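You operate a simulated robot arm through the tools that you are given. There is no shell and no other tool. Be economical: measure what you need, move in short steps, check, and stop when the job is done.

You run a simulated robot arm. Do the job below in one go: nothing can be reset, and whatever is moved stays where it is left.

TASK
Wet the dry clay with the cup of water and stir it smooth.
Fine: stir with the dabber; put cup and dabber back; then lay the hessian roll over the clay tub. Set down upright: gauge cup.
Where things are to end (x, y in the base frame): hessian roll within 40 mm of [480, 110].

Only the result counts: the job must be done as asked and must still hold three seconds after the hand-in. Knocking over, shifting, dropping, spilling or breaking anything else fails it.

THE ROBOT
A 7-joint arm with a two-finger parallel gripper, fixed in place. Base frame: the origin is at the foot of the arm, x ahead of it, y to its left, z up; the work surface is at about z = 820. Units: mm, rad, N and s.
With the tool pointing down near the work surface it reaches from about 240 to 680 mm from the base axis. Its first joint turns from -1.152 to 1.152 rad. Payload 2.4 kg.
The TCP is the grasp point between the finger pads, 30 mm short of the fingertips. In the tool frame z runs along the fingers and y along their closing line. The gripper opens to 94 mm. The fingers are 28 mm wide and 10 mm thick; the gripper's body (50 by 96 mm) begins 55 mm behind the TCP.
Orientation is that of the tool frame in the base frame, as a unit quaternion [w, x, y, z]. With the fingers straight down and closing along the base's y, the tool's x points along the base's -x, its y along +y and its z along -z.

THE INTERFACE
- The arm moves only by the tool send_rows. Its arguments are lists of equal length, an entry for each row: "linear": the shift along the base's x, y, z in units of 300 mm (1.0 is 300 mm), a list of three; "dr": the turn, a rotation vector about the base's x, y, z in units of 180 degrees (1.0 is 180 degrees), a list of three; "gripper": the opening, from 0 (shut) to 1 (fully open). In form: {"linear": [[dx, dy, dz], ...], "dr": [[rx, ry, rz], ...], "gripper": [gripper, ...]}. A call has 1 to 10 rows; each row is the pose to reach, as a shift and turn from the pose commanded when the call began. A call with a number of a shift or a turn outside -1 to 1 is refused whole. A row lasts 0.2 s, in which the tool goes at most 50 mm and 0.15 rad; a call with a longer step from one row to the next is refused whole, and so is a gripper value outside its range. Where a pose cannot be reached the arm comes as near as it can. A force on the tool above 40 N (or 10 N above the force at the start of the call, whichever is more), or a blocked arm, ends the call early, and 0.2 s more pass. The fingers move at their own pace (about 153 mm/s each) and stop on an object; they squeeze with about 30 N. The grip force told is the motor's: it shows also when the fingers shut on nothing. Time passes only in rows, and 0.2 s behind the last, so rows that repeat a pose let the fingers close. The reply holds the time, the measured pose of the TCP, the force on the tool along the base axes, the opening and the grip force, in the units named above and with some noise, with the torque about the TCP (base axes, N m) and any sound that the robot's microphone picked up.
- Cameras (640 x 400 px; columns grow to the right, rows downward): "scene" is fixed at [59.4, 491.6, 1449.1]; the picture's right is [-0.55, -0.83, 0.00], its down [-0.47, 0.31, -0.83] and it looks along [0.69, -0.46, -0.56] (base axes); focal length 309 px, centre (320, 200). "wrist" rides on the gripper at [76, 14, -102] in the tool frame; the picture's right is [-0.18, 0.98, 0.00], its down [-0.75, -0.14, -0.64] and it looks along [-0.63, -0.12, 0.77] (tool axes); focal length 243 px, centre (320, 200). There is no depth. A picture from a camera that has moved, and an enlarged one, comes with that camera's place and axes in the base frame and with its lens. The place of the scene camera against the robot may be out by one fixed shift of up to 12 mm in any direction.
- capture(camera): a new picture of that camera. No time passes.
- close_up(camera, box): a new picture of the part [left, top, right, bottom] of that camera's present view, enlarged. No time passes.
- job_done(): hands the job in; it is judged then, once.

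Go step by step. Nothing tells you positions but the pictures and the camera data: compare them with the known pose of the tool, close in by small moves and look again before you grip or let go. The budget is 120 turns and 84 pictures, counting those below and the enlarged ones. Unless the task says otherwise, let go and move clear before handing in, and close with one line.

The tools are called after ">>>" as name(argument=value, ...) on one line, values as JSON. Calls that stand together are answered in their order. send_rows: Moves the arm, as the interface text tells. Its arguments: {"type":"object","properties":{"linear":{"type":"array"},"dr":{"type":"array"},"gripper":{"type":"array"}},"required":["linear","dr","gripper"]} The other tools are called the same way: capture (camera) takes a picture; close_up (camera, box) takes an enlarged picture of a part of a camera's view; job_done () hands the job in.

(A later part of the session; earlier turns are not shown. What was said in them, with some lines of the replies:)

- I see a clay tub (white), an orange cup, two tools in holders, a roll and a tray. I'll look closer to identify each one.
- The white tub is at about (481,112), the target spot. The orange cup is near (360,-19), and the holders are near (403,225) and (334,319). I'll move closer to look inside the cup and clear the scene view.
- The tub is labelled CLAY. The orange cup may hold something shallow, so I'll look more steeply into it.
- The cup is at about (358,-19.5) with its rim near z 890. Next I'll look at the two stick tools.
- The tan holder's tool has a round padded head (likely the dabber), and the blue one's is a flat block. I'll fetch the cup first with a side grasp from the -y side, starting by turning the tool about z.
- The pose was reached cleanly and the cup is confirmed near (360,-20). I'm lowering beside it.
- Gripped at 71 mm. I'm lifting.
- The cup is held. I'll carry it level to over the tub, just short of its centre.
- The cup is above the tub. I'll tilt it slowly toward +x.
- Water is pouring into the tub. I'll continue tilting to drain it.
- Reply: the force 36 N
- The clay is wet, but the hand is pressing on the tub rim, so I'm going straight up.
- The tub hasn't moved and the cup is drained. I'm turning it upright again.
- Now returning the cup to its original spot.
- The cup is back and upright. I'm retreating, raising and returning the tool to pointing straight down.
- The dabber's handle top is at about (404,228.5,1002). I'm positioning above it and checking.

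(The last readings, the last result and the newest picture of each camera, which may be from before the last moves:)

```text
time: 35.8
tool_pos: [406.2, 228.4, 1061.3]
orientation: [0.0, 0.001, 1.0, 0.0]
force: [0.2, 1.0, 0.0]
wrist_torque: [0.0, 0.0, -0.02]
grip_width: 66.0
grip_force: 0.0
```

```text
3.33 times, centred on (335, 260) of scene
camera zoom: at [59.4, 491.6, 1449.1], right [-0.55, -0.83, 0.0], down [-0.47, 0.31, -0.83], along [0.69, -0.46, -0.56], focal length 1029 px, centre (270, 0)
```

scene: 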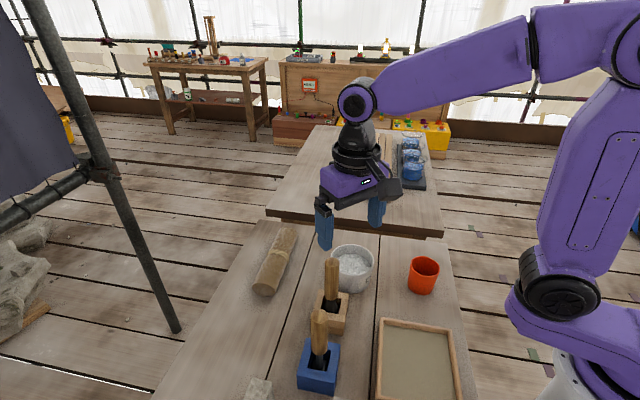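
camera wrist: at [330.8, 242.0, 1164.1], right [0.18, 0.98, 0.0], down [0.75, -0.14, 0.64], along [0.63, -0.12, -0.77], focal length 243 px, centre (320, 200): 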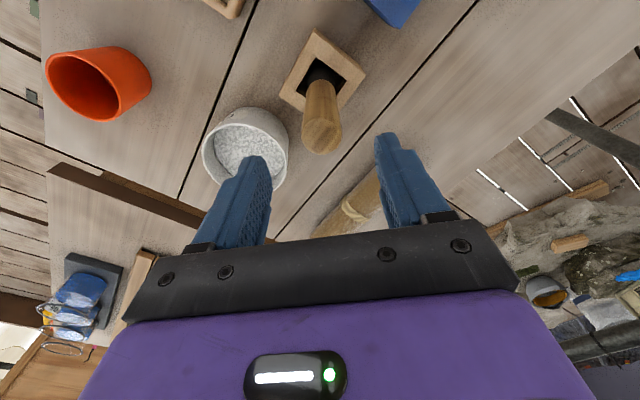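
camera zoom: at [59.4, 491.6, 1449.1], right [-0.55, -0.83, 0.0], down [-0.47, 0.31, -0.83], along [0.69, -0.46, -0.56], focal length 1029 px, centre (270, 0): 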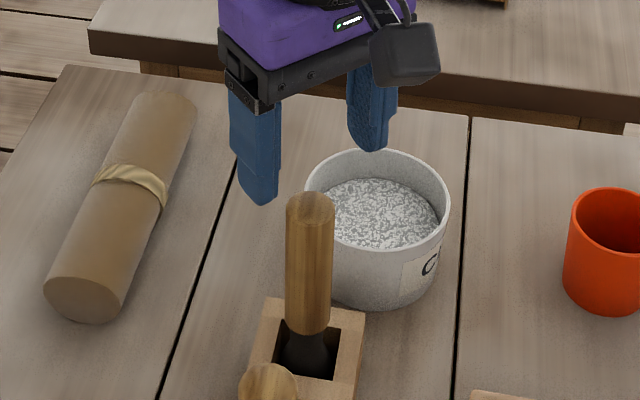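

Aligned over the handle. I'm descending and gripping.

>>> send_rows(linear=[[0, 0, -0.12], [0, 0, -0.22], [0, 0, -0.295]], dr=[[0, 0, 0], [0, 0, 0], [0, 0, 0]], gripper=[0.7, 0.7, 0.7])

>>> capture(camera="wrist")

```text
time: 36.6
tool_pos: [405.2, 228.8, 974.5]
orientation: [0.0, -0.001, 1.0, 0.0]
force: [0.7, -1.2, 0.0]
wrist_torque: [-0.01, -0.01, -0.01]
grip_width: 65.8
grip_force: 0.3
```

```text
41 pictures are left
camera wrist: at [329.3, 242.3, 1076.3], right [0.18, 0.98, 0.0], down [0.75, -0.14, 0.64], along [0.63, -0.12, -0.77], focal length 243 px, centre (320, 200)
```

wrist: 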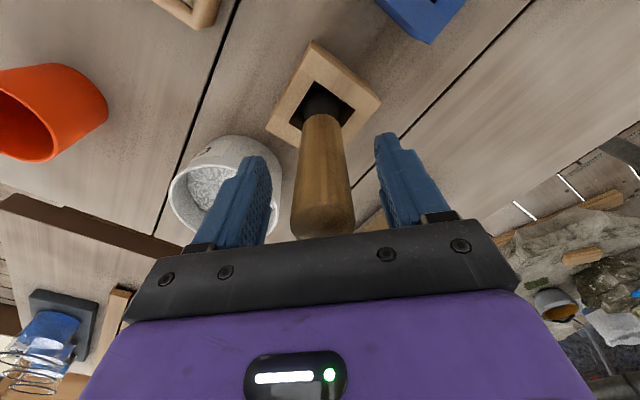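

>>> send_rows(linear=[[0, 0, 0], [0, 0, 0], [0, 0, 0], [0, 0, 0]], dr=[[0, 0, 0], [0, 0, 0], [0, 0, 0], [0, 0, 0]], gripper=[0.4, 0.2, 0.1, 0.1])

>>> send_rows(linear=[[0, 0, 0.04], [0, 0, 0.1], [0, 0, 0.2], [0, 0, 0.3], [0, 0, 0.4]], dr=[[0, 0, 0], [0, 0, 0], [0, 0, 0], [0, 0, 0], [0, 0, 0]], gripper=[0.1, 0.1, 0.1, 0.1, 0.1])

>>> capture(camera="wrist")

>>> close_up(camera="scene", box=[270, 180, 400, 320])

```text
time: 37.6
tool_pos: [405.2, 229.3, 973.7]
orientation: [0.001, -0.001, 1.0, 0.0]
force: [-0.3, -0.1, 0.0]
wrist_torque: [0.0, -0.02, -0.03]
grip_width: 29.3
grip_force: 29.6
```

```text
time: 38.8
tool_pos: [404.5, 229.8, 1094.4]
orientation: [0.0, 0.0, 1.0, 0.0]
force: [-0.5, 0.5, -1.9]
wrist_torque: [-0.03, -0.02, 0.0]
grip_width: 29.4
grip_force: 29.8
```

```text
40 pictures are left
camera wrist: at [330.0, 241.8, 1196.7], right [0.18, 0.98, 0.0], down [0.75, -0.14, 0.64], along [0.63, -0.12, -0.77], focal length 243 px, centre (320, 200)
```

wrist: 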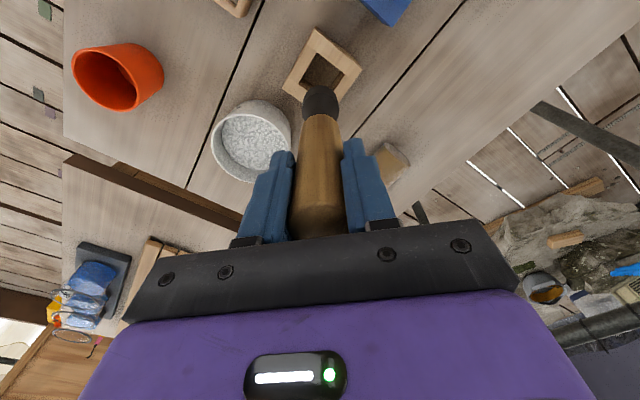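

```text
2.86 times, centred on (335, 250) of scene
camera zoom: at [59.4, 491.6, 1449.1], right [-0.55, -0.83, 0.0], down [-0.47, 0.31, -0.83], along [0.69, -0.46, -0.56], focal length 882 px, centre (277, 57)
```

zoom: 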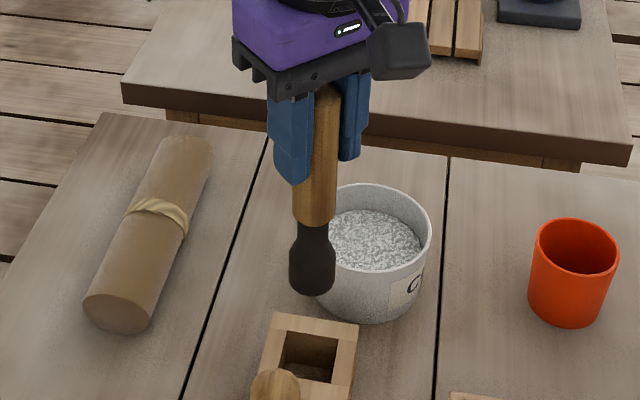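

It's a round padded head, so this is the dabber. I'm carrying it over the tub at this height.

>>> send_rows(linear=[[0.06, -0.1, 0], [0.12, -0.2, 0], [0.18, -0.3, 0], [0.238, -0.398, 0]], dr=[[0, 0, 0], [0, 0, 0], [0, 0, 0], [0, 0, 0]], gripper=[0.1, 0.1, 0.1, 0.1])

>>> capture(camera="wrist")

>>> close_up(camera="scene", box=[290, 180, 420, 320])

```text
time: 39.8
tool_pos: [476.8, 111.1, 1095.6]
orientation: [0.0, 0.0, 1.0, 0.0]
force: [0.3, -1.4, -1.1]
wrist_torque: [0.01, 0.01, -0.01]
grip_width: 29.4
grip_force: 29.8
```

```text
38 pictures are left
camera wrist: at [401.8, 123.9, 1197.0], right [0.18, 0.98, 0.0], down [0.75, -0.14, 0.64], along [0.63, -0.12, -0.77], focal length 243 px, centre (320, 200)
```

wrist: 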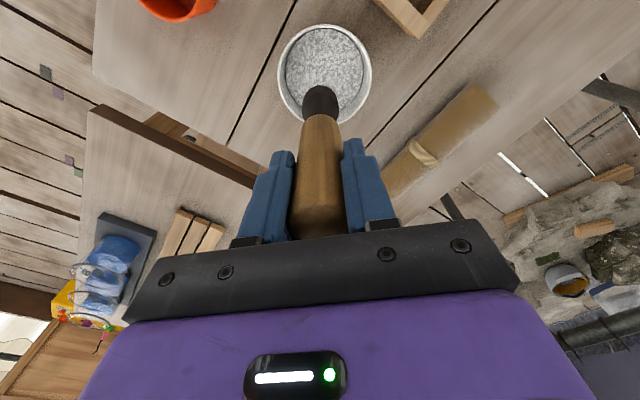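

```text
2.86 times, centred on (355, 250) of scene
camera zoom: at [59.4, 491.6, 1449.1], right [-0.55, -0.83, 0.0], down [-0.47, 0.31, -0.83], along [0.69, -0.46, -0.56], focal length 882 px, centre (220, 57)
```

zoom: 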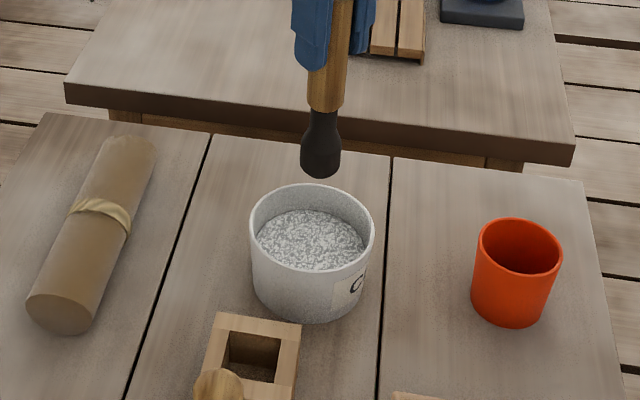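

The dabber is centred over the tub (centre about 477,113). I'm lowering it slowly into the clay.

>>> send_rows(linear=[[0, 0, -0.1], [0, 0, -0.18], [0, 0.002, -0.24], [0, 0.004, -0.28], [0, 0.005, -0.31], [0, 0.005, -0.335]], dr=[[0, 0, 0], [0, 0, 0], [0, 0, 0], [0, 0, 0], [0, 0, 0], [0, 0, 0]], gripper=[0.1, 0.1, 0.1, 0.1, 0.1, 0.1])

>>> close_up(camera="scene", box=[310, 220, 400, 300])

>>> close_up(camera="wrist", box=[220, 0, 440, 240])

```text
time: 41.2
tool_pos: [475.6, 111.0, 993.2]
orientation: [0.001, 0.0, 1.0, 0.0]
force: [-1.0, -0.1, -2.2]
wrist_torque: [0.03, -0.03, 0.01]
grip_width: 29.3
grip_force: 30.3
```

```text
5.00 times, centred on (355, 260) of scene
camera zoom: at [59.4, 491.6, 1449.1], right [-0.55, -0.83, 0.0], down [-0.47, 0.31, -0.83], along [0.69, -0.46, -0.56], focal length 1544 px, centre (145, -100)
```

zoom: 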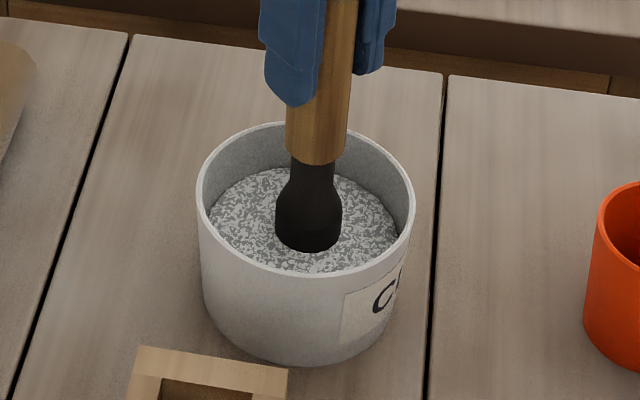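

```text
1.67 times, centred on (330, 120) of wrist
camera zoom: at [400.6, 125.0, 1095.3], right [0.18, 0.98, 0.0], down [0.75, -0.14, 0.64], along [0.63, -0.12, -0.77], focal length 404 px, centre (303, 333)
```

zoom: 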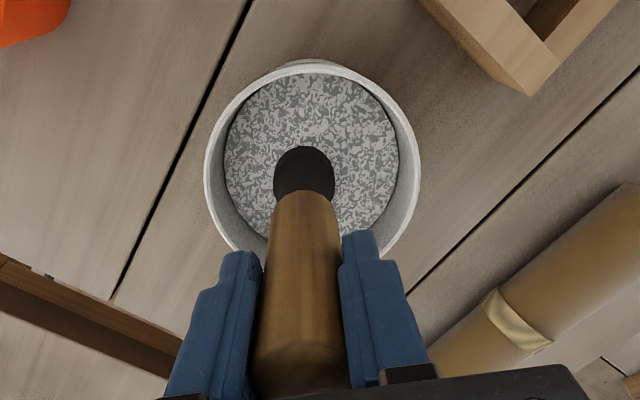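

The tip is just at the clay surface. I'm going 13 mm deeper and stirring in small circles.

>>> send_rows(linear=[[0.002, 0.006, -0.015], [0.004, 0.012, -0.03], [0.004, 0.012, -0.045], [0.02, 0.012, -0.045], [0.037, 0.032, -0.045]], dr=[[0, 0, 0], [0, 0, 0], [0, 0, 0], [0, 0, 0], [0, 0, 0]], gripper=[0.1, 0.1, 0.1, 0.1, 0.1])

>>> close_up(camera="scene", box=[310, 220, 400, 300])

```text
time: 42.4
tool_pos: [486.6, 121.4, 980.0]
orientation: [0.0, -0.001, 1.0, 0.0]
force: [-0.8, -0.3, -2.2]
wrist_torque: [0.01, -0.01, 0.01]
grip_width: 29.3
grip_force: 30.2
```

```text
5.00 times, centred on (355, 260) of scene
camera zoom: at [59.4, 491.6, 1449.1], right [-0.55, -0.83, 0.0], down [-0.47, 0.31, -0.83], along [0.69, -0.46, -0.56], focal length 1544 px, centre (145, -100)
```

zoom: 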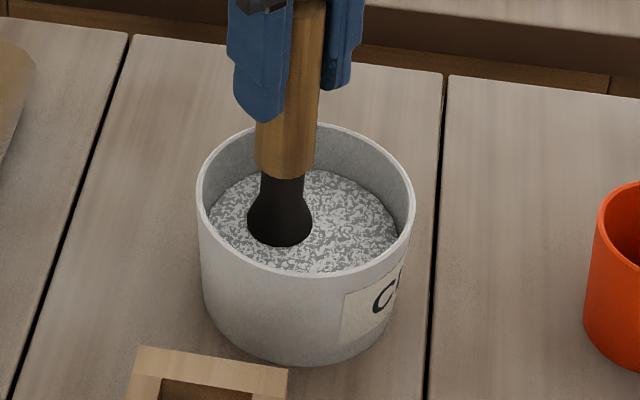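

>>> send_rows(linear=[[0.0193, 0.012, -0.012], [-0.0122, 0.0384, -0.017], [-0.0532, 0.0384, -0.017], [-0.0847, 0.012, -0.017], [-0.0918, -0.0284, -0.017], [-0.0713, -0.064, -0.017], [-0.0327, -0.078, -0.017], [0.0059, -0.064, -0.017], [0.0264, -0.0284, -0.017], [0.0193, 0.012, -0.017]], dr=[[0, 0, 0], [0, 0, 0], [0, 0, 0], [0, 0, 0], [0, 0, 0], [0, 0, 0], [0, 0, 0], [0, 0, 0], [0, 0, 0], [0, 0, 0]], gripper=[0.1, 0.1, 0.1, 0.1, 0.1, 0.1, 0.1, 0.1, 0.1, 0.1])

>>> close_up(camera="scene", box=[310, 220, 400, 300])

```text
time: 44.6
tool_pos: [493.1, 124.0, 975.8]
orientation: [0.0, -0.001, 1.0, 0.0]
force: [-0.2, -0.3, -0.8]
wrist_torque: [-0.01, 0.03, 0.0]
grip_width: 29.1
grip_force: 29.9
```

```text
5.00 times, centred on (355, 260) of scene
camera zoom: at [59.4, 491.6, 1449.1], right [-0.55, -0.83, 0.0], down [-0.47, 0.31, -0.83], along [0.69, -0.46, -0.56], focal length 1544 px, centre (145, -100)
```

zoom: 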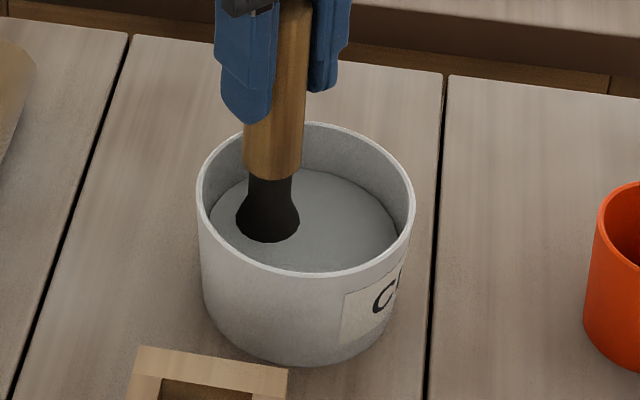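

It's already turned smooth. I'll make one more circle to be sure.

>>> send_rows(linear=[[-0.0315, 0.0264, 0], [-0.0725, 0.0264, 0], [-0.104, 0, 0], [-0.1111, -0.0404, 0], [-0.0906, -0.076, 0], [-0.052, -0.09, 0], [-0.0134, -0.076, 0], [0.0071, -0.0404, 0], [0, 0, 0], [-0.052, -0.03, 0]], dr=[[0, 0, 0], [0, 0, 0], [0, 0, 0], [0, 0, 0], [0, 0, 0], [0, 0, 0], [0, 0, 0], [0, 0, 0], [0, 0, 0], [0, 0, 0]], gripper=[0.1, 0.1, 0.1, 0.1, 0.1, 0.1, 0.1, 0.1, 0.1, 0.1])

>>> send_rows(linear=[[0, 0, 0.03], [0, 0, 0.08], [0, 0, 0.15], [0, 0, 0.25], [0, 0, 0.35], [0, 0, 0.4], [0, 0, 0.4]], dr=[[0, 0, 0], [0, 0, 0], [0, 0, 0], [0, 0, 0], [0, 0, 0], [0, 0, 0], [0, 0, 0]], gripper=[0.1, 0.1, 0.1, 0.1, 0.1, 0.1, 0.1])

>>> close_up(camera="scene", box=[290, 180, 420, 320])

>>> capture(camera="wrist")

```text
time: 46.8
tool_pos: [478.3, 114.8, 974.0]
orientation: [-0.001, 0.0, 1.0, 0.0]
force: [-1.0, -0.4, -1.9]
wrist_torque: [-0.02, -0.02, 0.0]
grip_width: 29.4
grip_force: 30.6
```

```text
time: 48.4
tool_pos: [476.6, 115.6, 1094.1]
orientation: [0.0, 0.001, 1.0, 0.0]
force: [-0.1, 0.6, -1.1]
wrist_torque: [-0.02, -0.03, 0.01]
grip_width: 29.5
grip_force: 30.3
```

```text
2.86 times, centred on (355, 250) of scene
camera zoom: at [59.4, 491.6, 1449.1], right [-0.55, -0.83, 0.0], down [-0.47, 0.31, -0.83], along [0.69, -0.46, -0.56], focal length 882 px, centre (220, 57)
```

zoom: 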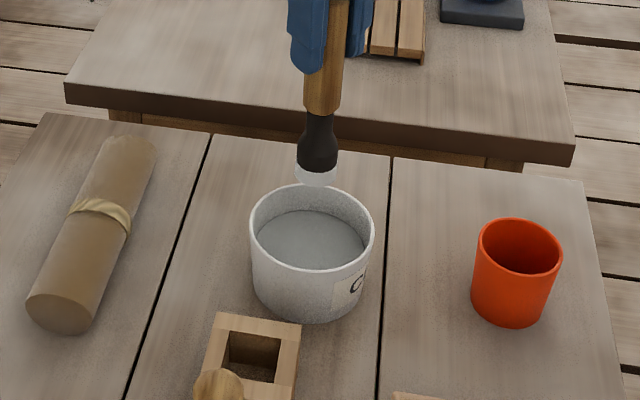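

```text
31 pictures are left
camera wrist: at [401.0, 128.2, 1196.4], right [0.18, 0.98, 0.0], down [0.75, -0.14, 0.64], along [0.63, -0.12, -0.77], focal length 243 px, centre (320, 200)
```

wrist: 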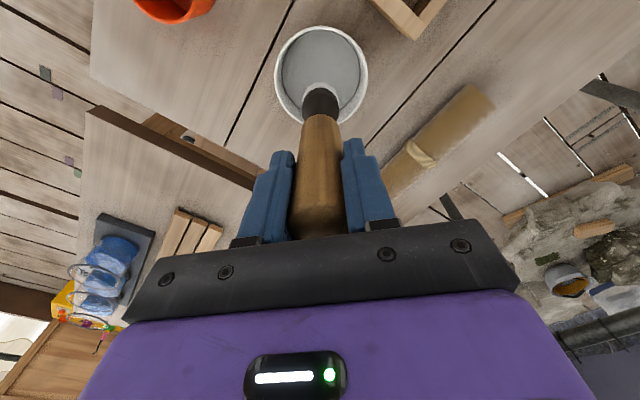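

The clay is smooth. Now I return the dabber over its holder.

>>> send_rows(linear=[[-0.06, 0.09, 0], [-0.12, 0.19, 0], [-0.18, 0.28, 0], [-0.23, 0.36, 0], [-0.2423, 0.379, 0], [-0.2423, 0.379, 0]], dr=[[0, 0, 0], [0, 0, 0], [0, 0, 0], [0, 0, 0], [0, 0, 0], [0, 0, 0]], gripper=[0.1, 0.1, 0.1, 0.1, 0.1, 0.1])

>>> capture(camera="wrist")

>>> close_up(camera="scene", box=[270, 180, 400, 320])

```text
time: 49.8
tool_pos: [404.3, 230.4, 1094.5]
orientation: [0.0, 0.0, 1.0, 0.0]
force: [-1.0, 0.1, -1.4]
wrist_torque: [0.01, 0.02, 0.02]
grip_width: 29.3
grip_force: 30.1
```

```text
30 pictures are left
camera wrist: at [328.7, 242.2, 1197.2], right [0.18, 0.98, 0.0], down [0.75, -0.14, 0.64], along [0.63, -0.12, -0.77], focal length 243 px, centre (320, 200)
```

wrist: 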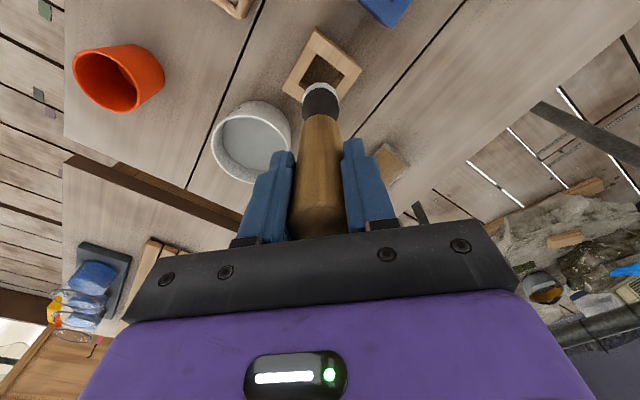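

```text
2.86 times, centred on (335, 250) of scene
camera zoom: at [59.4, 491.7, 1449.1], right [-0.55, -0.83, 0.0], down [-0.47, 0.31, -0.83], along [0.69, -0.46, -0.56], focal length 882 px, centre (277, 57)
```

zoom: 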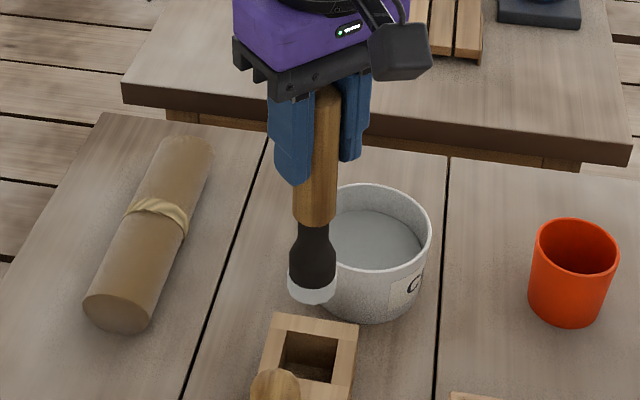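

Same view as right after the first lift, so it's aligned. I'm lowering it into the holder.

>>> send_rows(linear=[[0, 0, -0.1], [0, 0, -0.2], [0, 0, -0.28], [0, 0, -0.34], [0, 0, -0.38], [0, 0, -0.4]], dr=[[0, 0, 0], [0, 0, 0], [0, 0, 0], [0, 0, 0], [0, 0, 0], [0, 0, 0]], gripper=[0.1, 0.1, 0.1, 0.1, 0.1, 0.1])

>>> close_up(camera="scene", box=[270, 200, 400, 320])

```text
time: 51.2
tool_pos: [402.8, 229.6, 974.9]
orientation: [0.0, 0.0, 1.0, 0.001]
force: [-0.1, -0.1, -1.3]
wrist_torque: [0.01, 0.04, 0.02]
grip_width: 29.4
grip_force: 30.3
```

```text
3.33 times, centred on (335, 260) of scene
camera zoom: at [59.4, 491.6, 1449.1], right [-0.55, -0.83, 0.0], down [-0.47, 0.31, -0.83], along [0.69, -0.46, -0.56], focal length 1029 px, centre (270, 0)
```

zoom: 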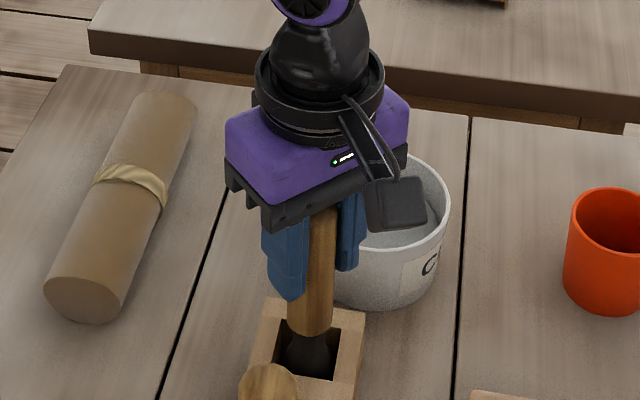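

>>> send_rows(linear=[[0, 0, -0.003], [0, 0, -0.0047]], dr=[[0, 0, 0], [0, 0, 0]], gripper=[0.1, 0.1])

>>> send_rows(linear=[[0, 0, 0], [0, 0, 0], [0, 0, 0]], dr=[[0, 0, 0], [0, 0, 0], [0, 0, 0]], gripper=[0.4, 0.7, 0.7])

>>> send_rows(linear=[[0, 0, 0.1], [0, 0, 0.22], [0, 0, 0.36], [0, 0, 0.5], [0, 0, 0.6]], dr=[[0, 0, 0], [0, 0, 0], [0, 0, 0], [0, 0, 0], [0, 0, 0]], gripper=[0.7, 0.7, 0.7, 0.7, 0.7])

>>> capture(camera="wrist")

>>> close_up(camera="scene", box=[220, 200, 400, 320])

```text
time: 51.8
tool_pos: [403.2, 230.0, 973.3]
orientation: [0.0, -0.001, 1.0, 0.0]
force: [-6.0, -1.7, 17.8]
wrist_torque: [-0.2, 0.65, 0.0]
grip_width: 29.4
grip_force: 29.8
```

```text
time: 52.6
tool_pos: [403.5, 228.5, 972.8]
orientation: [0.0, 0.0, 1.0, 0.0]
force: [0.5, 0.2, -0.3]
wrist_torque: [0.02, 0.0, 0.02]
grip_width: 66.1
grip_force: 0.1
```

```text
time: 53.8
tool_pos: [405.2, 229.3, 1153.5]
orientation: [0.001, -0.001, 1.0, 0.0]
force: [-0.9, -0.3, 0.4]
wrist_torque: [0.0, 0.0, 0.02]
grip_width: 66.1
grip_force: 0.1
```

```text
27 pictures are left
camera wrist: at [328.6, 242.4, 1255.5], right [0.18, 0.98, 0.0], down [0.75, -0.14, 0.64], along [0.63, -0.12, -0.77], focal length 243 px, centre (320, 200)
```

wrist: 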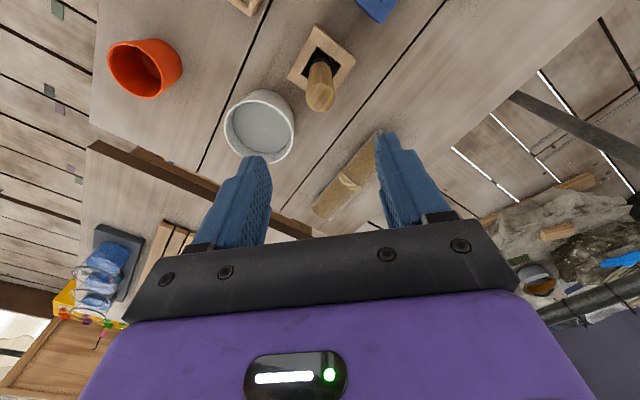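

```text
3.33 times, centred on (310, 260) of scene
camera zoom: at [59.4, 491.6, 1449.1], right [-0.55, -0.83, 0.0], down [-0.47, 0.31, -0.83], along [0.69, -0.46, -0.56], focal length 1029 px, centre (353, 0)
```

zoom: 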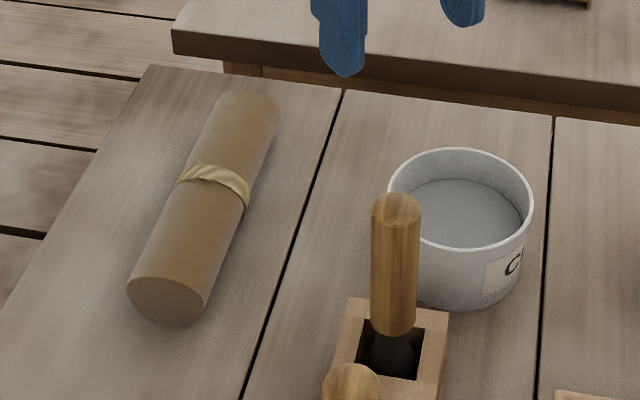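

The dabber is back in its holder. The hessian roll is at about (618,249) with its axis at -45°, so next I move above it with the gripper turned to match.

>>> send_rows(linear=[[0.11, 0.01, -0.03], [0.22, 0.02, -0.08], [0.33, 0.03, -0.15], [0.44, 0.04, -0.23], [0.55, 0.05, -0.32], [0.64, 0.06, -0.42], [0.7, 0.067, -0.5]], dr=[[0, 0, -0.04], [0, 0, -0.08], [0, 0, -0.12], [0, 0, -0.16], [0, 0, -0.2], [0, 0, -0.23], [0, 0, -0.25]], gripper=[1, 1, 1, 1, 1, 1, 1])

>>> capture(camera="wrist")

>>> close_up(camera="scene", box=[220, 160, 400, 320])

```text
time: 55.4
tool_pos: [616.3, 251.5, 1002.7]
orientation: [0.0, 0.383, 0.924, 0.0]
force: [-0.4, -0.9, -0.2]
wrist_torque: [0.01, -0.01, 0.03]
grip_width: 94.2
grip_force: 0.0
```

```text
25 pictures are left
camera wrist: at [572.8, 314.2, 1105.6], right [0.83, 0.56, 0.0], down [0.43, -0.63, 0.64], along [0.36, -0.53, -0.77], focal length 243 px, centre (320, 200)
```

wrist: 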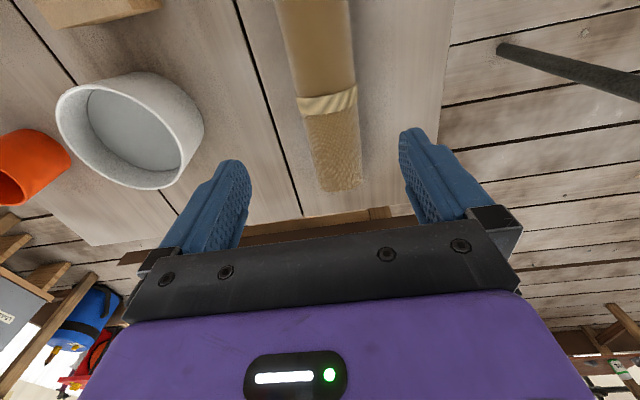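

```text
2.50 times, centred on (310, 240) of scene
camera zoom: at [59.4, 491.6, 1449.1], right [-0.55, -0.83, 0.0], down [-0.47, 0.31, -0.83], along [0.69, -0.46, -0.56], focal length 772 px, centre (345, 100)
```

zoom: 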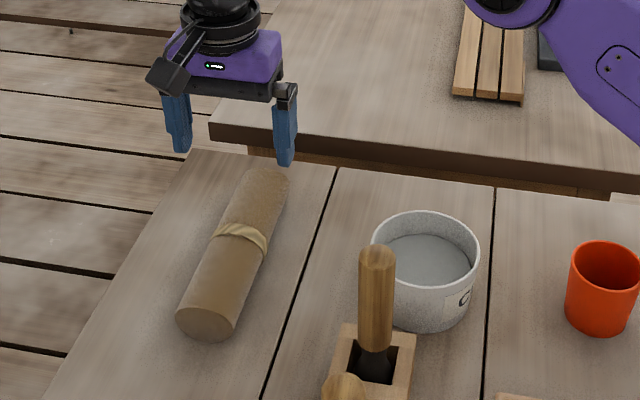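

>>> send_rows(linear=[[0.02, 0.012, -0.1], [0.02, 0.012, -0.22], [0.02, 0.012, -0.32]], dr=[[0, 0, 0], [0, 0, 0], [0, 0, 0]], gripper=[1, 1, 1])

>>> capture(camera="wrist")

>>> close_up(camera="scene", box=[220, 180, 350, 320])

```text
time: 56.2
tool_pos: [621.8, 252.5, 906.0]
orientation: [0.0, 0.383, 0.924, 0.0]
force: [0.0, -0.1, 0.8]
wrist_torque: [0.01, 0.0, 0.01]
grip_width: 94.2
grip_force: 0.1
```

```text
23 pictures are left
camera wrist: at [578.2, 314.6, 1008.7], right [0.82, 0.57, 0.0], down [0.43, -0.63, 0.64], along [0.36, -0.53, -0.77], focal length 243 px, centre (320, 200)
```

wrist: 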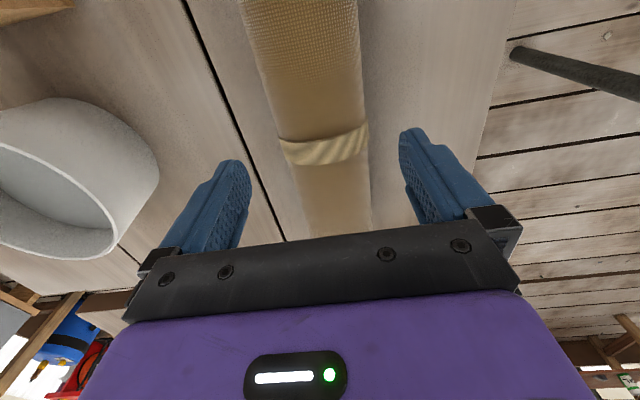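

```text
2.86 times, centred on (285, 250) of scene
camera zoom: at [59.4, 491.6, 1449.1], right [-0.55, -0.83, 0.0], down [-0.47, 0.31, -0.83], along [0.69, -0.46, -0.56], focal length 882 px, centre (420, 57)
```

zoom: 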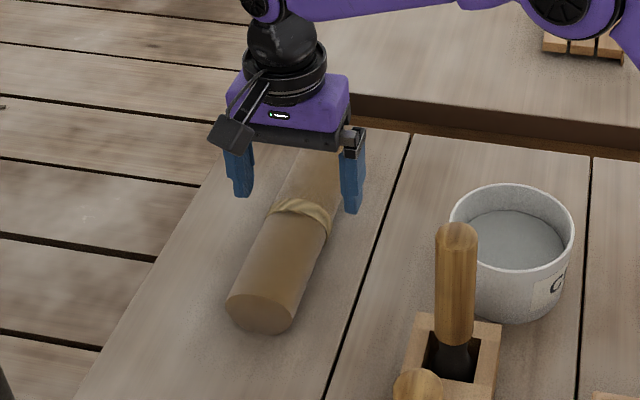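

>>> send_rows(linear=[[-0.003, 0.005, -0.08], [-0.003, 0.005, -0.14], [-0.003, 0.005, -0.163]], dr=[[0, 0, 0], [0, 0, 0], [0, 0, 0]], gripper=[1, 1, 1])

>>> capture(camera="wrist")

>>> close_up(camera="scene", box=[220, 180, 350, 320])

```text
time: 57.0
tool_pos: [619.9, 253.8, 857.7]
orientation: [0.0, 0.382, 0.924, 0.0]
force: [0.4, 0.1, -0.2]
wrist_torque: [0.02, -0.01, 0.04]
grip_width: 93.9
grip_force: 0.0
```

```text
21 pictures are left
camera wrist: at [576.8, 316.7, 960.6], right [0.82, 0.57, 0.0], down [0.43, -0.63, 0.64], along [0.36, -0.53, -0.77], focal length 243 px, centre (320, 200)
```

wrist: 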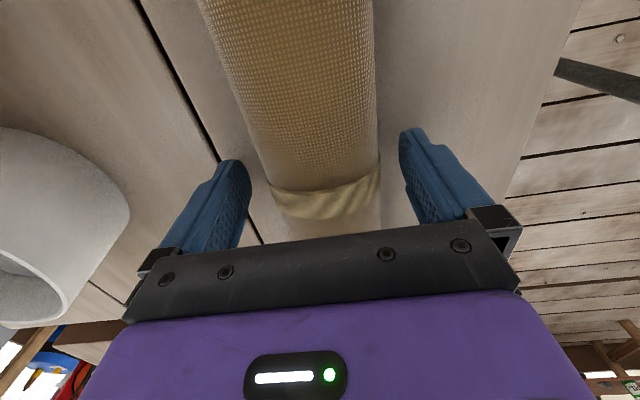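

```text
2.86 times, centred on (285, 250) of scene
camera zoom: at [59.4, 491.6, 1449.1], right [-0.55, -0.83, 0.0], down [-0.47, 0.31, -0.83], along [0.69, -0.46, -0.56], focal length 882 px, centre (420, 57)
```

zoom: 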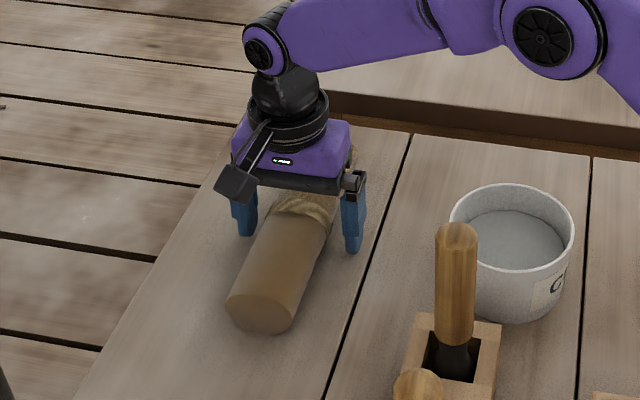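

The fingers straddle the roll at its band. I'm closing and lifting.

>>> send_rows(linear=[[0, 0, 0], [0, 0, 0], [0, 0, 0], [0, 0, 0]], dr=[[0, 0, 0], [0, 0, 0], [0, 0, 0], [0, 0, 0]], gripper=[0.75, 0.5, 0.3, 0.3])

>>> send_rows(linear=[[0, 0, 0.03], [0, 0, 0.1], [0, 0, 0.2], [0, 0, 0.3], [0, 0, 0.4]], dr=[[0, 0, 0], [0, 0, 0], [0, 0, 0], [0, 0, 0], [0, 0, 0]], gripper=[0.3, 0.3, 0.3, 0.3, 0.3])

>>> close_up(camera="scene", box=[220, 140, 400, 320])

>>> capture(camera="wrist")

```text
time: 58.0
tool_pos: [619.2, 254.6, 858.4]
orientation: [0.0, 0.383, 0.924, 0.0]
force: [2.0, 1.3, 2.3]
wrist_torque: [-0.13, -0.03, 0.03]
grip_width: 60.5
grip_force: 29.9
```

```text
time: 59.2
tool_pos: [618.6, 253.1, 977.4]
orientation: [0.0, 0.382, 0.924, 0.0]
force: [0.4, 0.3, -3.0]
wrist_torque: [-0.01, 0.0, 0.01]
grip_width: 60.3
grip_force: 30.5
```

```text
2.22 times, centred on (310, 230) of scene
camera zoom: at [59.4, 491.7, 1449.1], right [-0.55, -0.83, 0.0], down [-0.47, 0.31, -0.83], along [0.69, -0.46, -0.56], focal length 686 px, centre (342, 133)
```

zoom: 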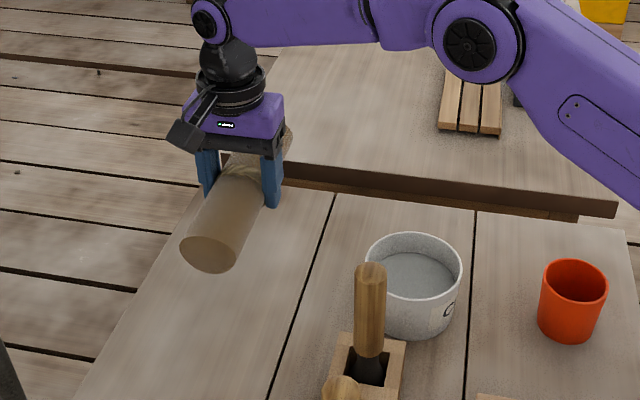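

```text
18 pictures are left
camera wrist: at [575.4, 316.2, 1079.5], right [0.82, 0.57, 0.0], down [0.43, -0.63, 0.64], along [0.36, -0.53, -0.77], focal length 243 px, centre (320, 200)
```

wrist: 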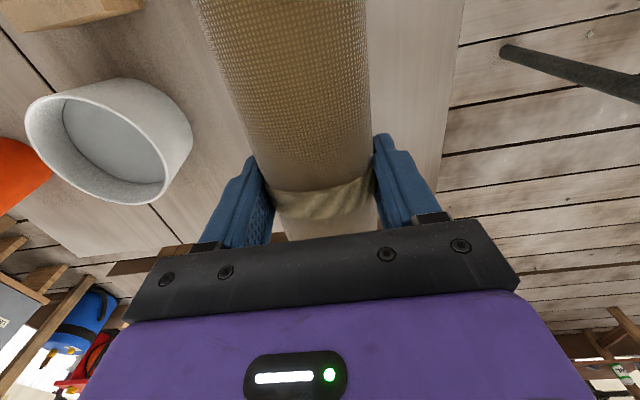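

The roll is held. I'll raise it clear of the handles, then swing it over the tub while turning its axis along x.

>>> send_rows(linear=[[0, 0, 0.1], [0, 0, 0.22], [0, 0, 0.33], [-0.07, -0.07, 0.35], [-0.15, -0.15, 0.35], [-0.23, -0.23, 0.35], [-0.31, -0.31, 0.35], [-0.39, -0.39, 0.35], [-0.45, -0.45, 0.35], [-0.471, -0.469, 0.35]], dr=[[0, 0, 0], [0, 0, 0], [0, 0, 0.03], [0, 0, 0.065], [0, 0, 0.1], [0, 0, 0.135], [0, 0, 0.17], [0, 0, 0.205], [0, 0, 0.235], [0, 0, 0.25]], gripper=[0.3, 0.3, 0.3, 0.3, 0.3, 0.3, 0.3, 0.3, 0.3, 0.3])

>>> close_up(camera="scene", box=[270, 140, 450, 320])

>>> capture(camera="wrist")

```text
time: 61.4
tool_pos: [478.0, 111.6, 1084.1]
orientation: [0.0, -0.001, 1.0, 0.0]
force: [0.3, 0.2, -2.6]
wrist_torque: [-0.01, -0.02, 0.01]
grip_width: 60.0
grip_force: 29.8
```

```text
2.22 times, centred on (360, 230) of scene
camera zoom: at [59.4, 491.6, 1449.1], right [-0.55, -0.83, 0.0], down [-0.47, 0.31, -0.83], along [0.69, -0.46, -0.56], focal length 686 px, centre (231, 133)
```

zoom: 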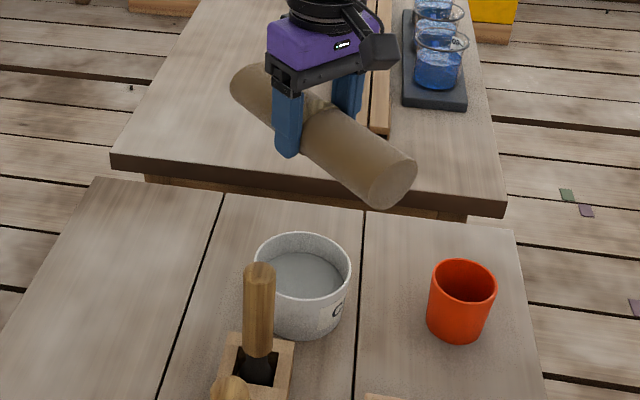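

```text
16 pictures are left
camera wrist: at [402.8, 124.8, 1186.4], right [0.18, 0.98, 0.0], down [0.75, -0.14, 0.64], along [0.63, -0.12, -0.77], focal length 243 px, centre (320, 200)
```

wrist: 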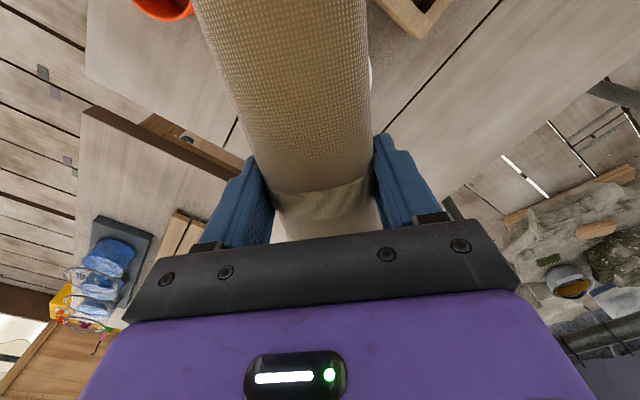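

Over the tub. I'm lowering to just above the rim.

>>> send_rows(linear=[[0, 0, -0.12], [0, 0, -0.25], [0, 0, -0.37], [0, 0, -0.46], [0, 0, -0.52]], dr=[[0, 0, 0], [0, 0, 0], [0, 0, 0], [0, 0, 0], [0, 0, 0]], gripper=[0.3, 0.3, 0.3, 0.3, 0.3])

>>> close_up(camera="scene", box=[290, 190, 450, 320])

```text
time: 62.6
tool_pos: [480.7, 112.5, 928.3]
orientation: [0.0, -0.001, 1.0, 0.0]
force: [-6.6, -1.8, 19.2]
wrist_torque: [-0.5, 0.56, -0.02]
grip_width: 59.9
grip_force: 29.8
```

```text
3.08 times, centred on (370, 255) of scene
camera zoom: at [58.9, 491.5, 1449.2], right [-0.55, -0.83, 0.0], down [-0.47, 0.31, -0.83], along [0.69, -0.46, -0.56], focal length 950 px, centre (166, 31)
```

zoom: 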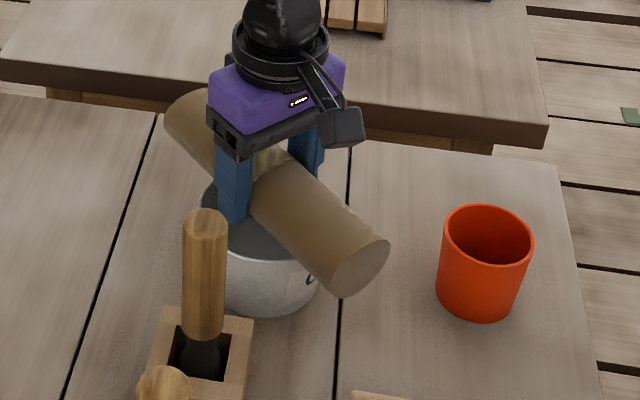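

It has touched down on the rim (19 N). I'm easing up slightly to relieve the press before release.

>>> send_rows(linear=[[0, 0, 0.002], [0, 0, 0.0035], [0, 0, 0.0035]], dr=[[0, 0, 0], [0, 0, 0], [0, 0, 0]], gripper=[0.3, 0.3, 0.3])

>>> capture(camera="wrist")

```text
time: 63.4
tool_pos: [480.1, 111.9, 927.8]
orientation: [0.001, 0.0, 1.0, 0.0]
force: [1.3, -0.9, 1.8]
wrist_torque: [-0.17, -0.28, -0.06]
grip_width: 60.4
grip_force: 30.3
```

```text
14 pictures are left
camera wrist: at [404.0, 125.6, 1030.6], right [0.18, 0.98, 0.0], down [0.75, -0.14, 0.64], along [0.63, -0.12, -0.77], focal length 243 px, centre (320, 200)
```

wrist: 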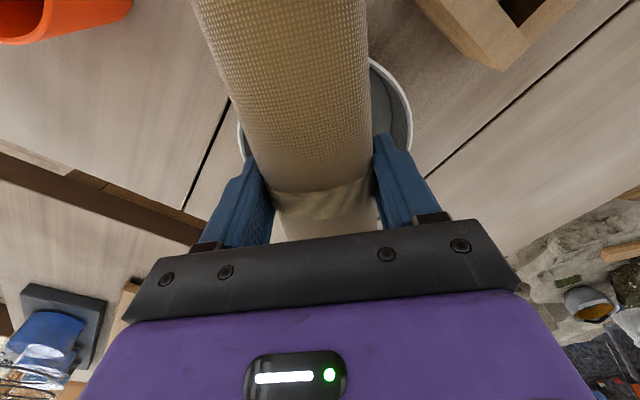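

The load is nearly neutral, so I'm opening gently while staying in place and then looking.

>>> send_rows(linear=[[0, 0, 0], [0, 0, 0], [0, 0, 0]], dr=[[0, 0, 0], [0, 0, 0], [0, 0, 0]], gripper=[0.66, 0.68, 0.7])

>>> capture(camera="wrist")

```text
time: 64.2
tool_pos: [480.0, 112.9, 928.0]
orientation: [-0.001, 0.001, 1.0, 0.0]
force: [-0.1, 0.1, -0.2]
wrist_torque: [0.02, 0.03, 0.03]
grip_width: 65.8
grip_force: 0.1
```

```text
13 pictures are left
camera wrist: at [403.8, 125.6, 1030.9], right [0.18, 0.98, 0.0], down [0.75, -0.14, 0.64], along [0.63, -0.12, -0.77], focal length 243 px, centre (320, 200)
```

wrist: 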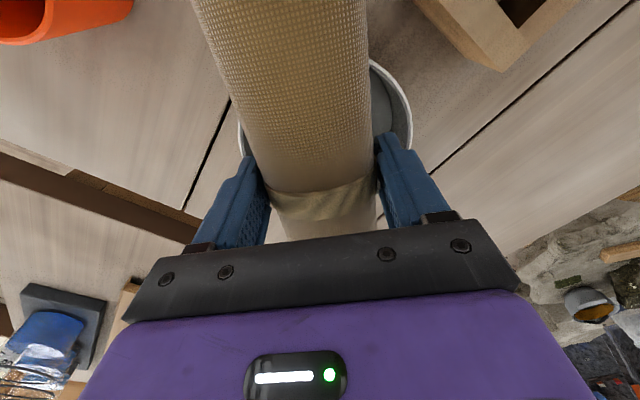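

Released without any movement. I'll wait in place to see whether it rolls, then open fully.

>>> send_rows(linear=[[0, 0, 0], [0, 0, 0], [0, 0, 0], [0, 0, 0], [0, 0, 0], [0, 0, 0], [0, 0, 0], [0, 0, 0], [0, 0, 0], [0, 0, 0]], dr=[[0, 0, 0], [0, 0, 0], [0, 0, 0], [0, 0, 0], [0, 0, 0], [0, 0, 0], [0, 0, 0], [0, 0, 0], [0, 0, 0], [0, 0, 0]], gripper=[0.75, 0.8, 0.8, 0.8, 0.8, 0.8, 0.8, 0.8, 0.9, 0.95])

>>> capture(camera="wrist")

```text
time: 66.4
tool_pos: [479.0, 112.3, 927.8]
orientation: [0.0, 0.0, 1.0, 0.0]
force: [0.7, 0.0, -0.1]
wrist_torque: [0.05, -0.02, -0.01]
grip_width: 89.5
grip_force: 0.1
```

```text
12 pictures are left
camera wrist: at [403.8, 125.6, 1030.9], right [0.18, 0.98, 0.0], down [0.75, -0.14, 0.64], along [0.63, -0.12, -0.77], focal length 243 px, centre (320, 200)
```

wrist: 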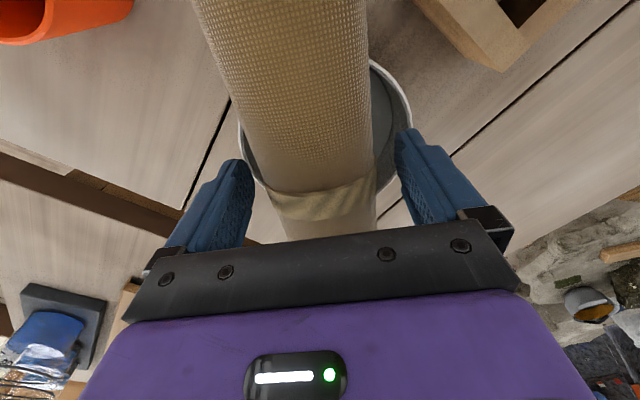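

It lies still after 2 s. I'm withdrawing straight up and checking the whole scene.

>>> send_rows(linear=[[0, 0, 0.05], [0, 0, 0.15], [0, 0, 0.28], [0, 0, 0.42], [0, 0, 0.56], [0, 0, 0.7], [0, 0, 0.7], [0, 0, 0.7], [0, 0, 0.7], [0, 0, 0.7]], dr=[[0, 0, 0], [0, 0, 0], [0, 0, 0], [0, 0, 0], [0, 0, 0], [0, 0, 0], [0, 0, 0], [0, 0, 0], [0, 0, 0], [0, 0, 0]], gripper=[1, 1, 1, 1, 1, 1, 1, 1, 1, 1])

>>> capture(camera="scene")

>>> capture(camera="wrist")

>>> close_up(camera="scene", box=[270, 220, 470, 345])

```text
time: 68.6
tool_pos: [478.9, 112.2, 1138.0]
orientation: [0.0, 0.0, 1.0, 0.0]
force: [0.5, -0.6, -0.8]
wrist_torque: [0.01, -0.01, 0.01]
grip_width: 93.9
grip_force: 0.0
```

```text
11 pictures are left
```

scene: 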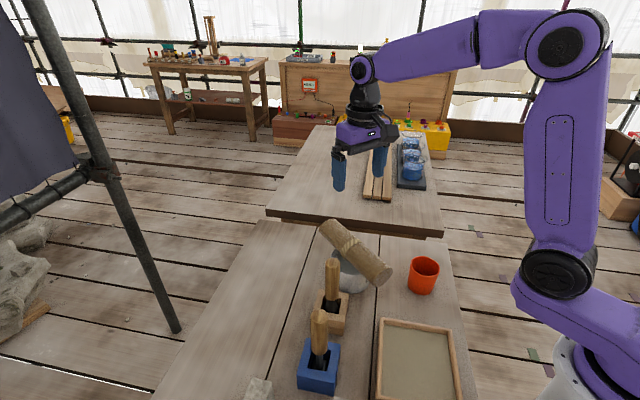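

```text
10 pictures are left
camera wrist: at [403.8, 126.2, 1241.2], right [0.18, 0.98, 0.0], down [0.75, -0.14, 0.64], along [0.63, -0.12, -0.77], focal length 243 px, centre (320, 200)
```

wrist: 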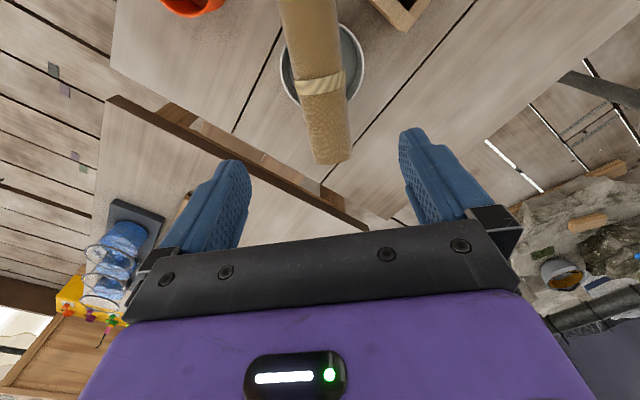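

```text
3.20 times, centred on (370, 282) of scene
camera zoom: at [59.4, 491.6, 1449.1], right [-0.55, -0.83, 0.0], down [-0.47, 0.31, -0.83], along [0.69, -0.46, -0.56], focal length 988 px, centre (160, -64)
```

zoom: 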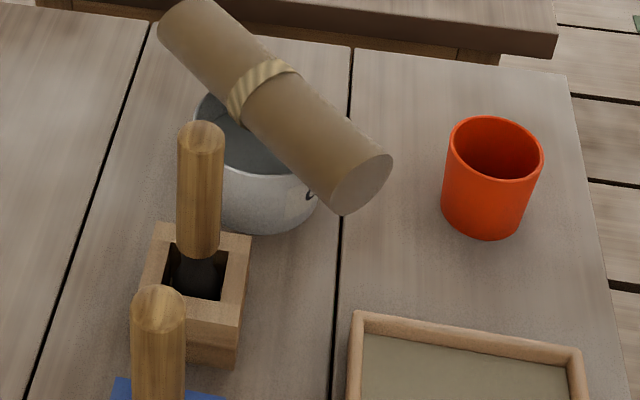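

The roll lies steady across the tub, the cup stands upright at its spot and the dabber is in its holder. The hand is clear, so I'm handing in.

>>> job_done()

```text
The job is handed in.
```

The clay is wetted and stirred smooth, the cup and dabber are back in their places, and the hessian roll lies over the tub at about (480, 112). The hand touched the tub rim while pouring, which moved the tub about 4 mm.
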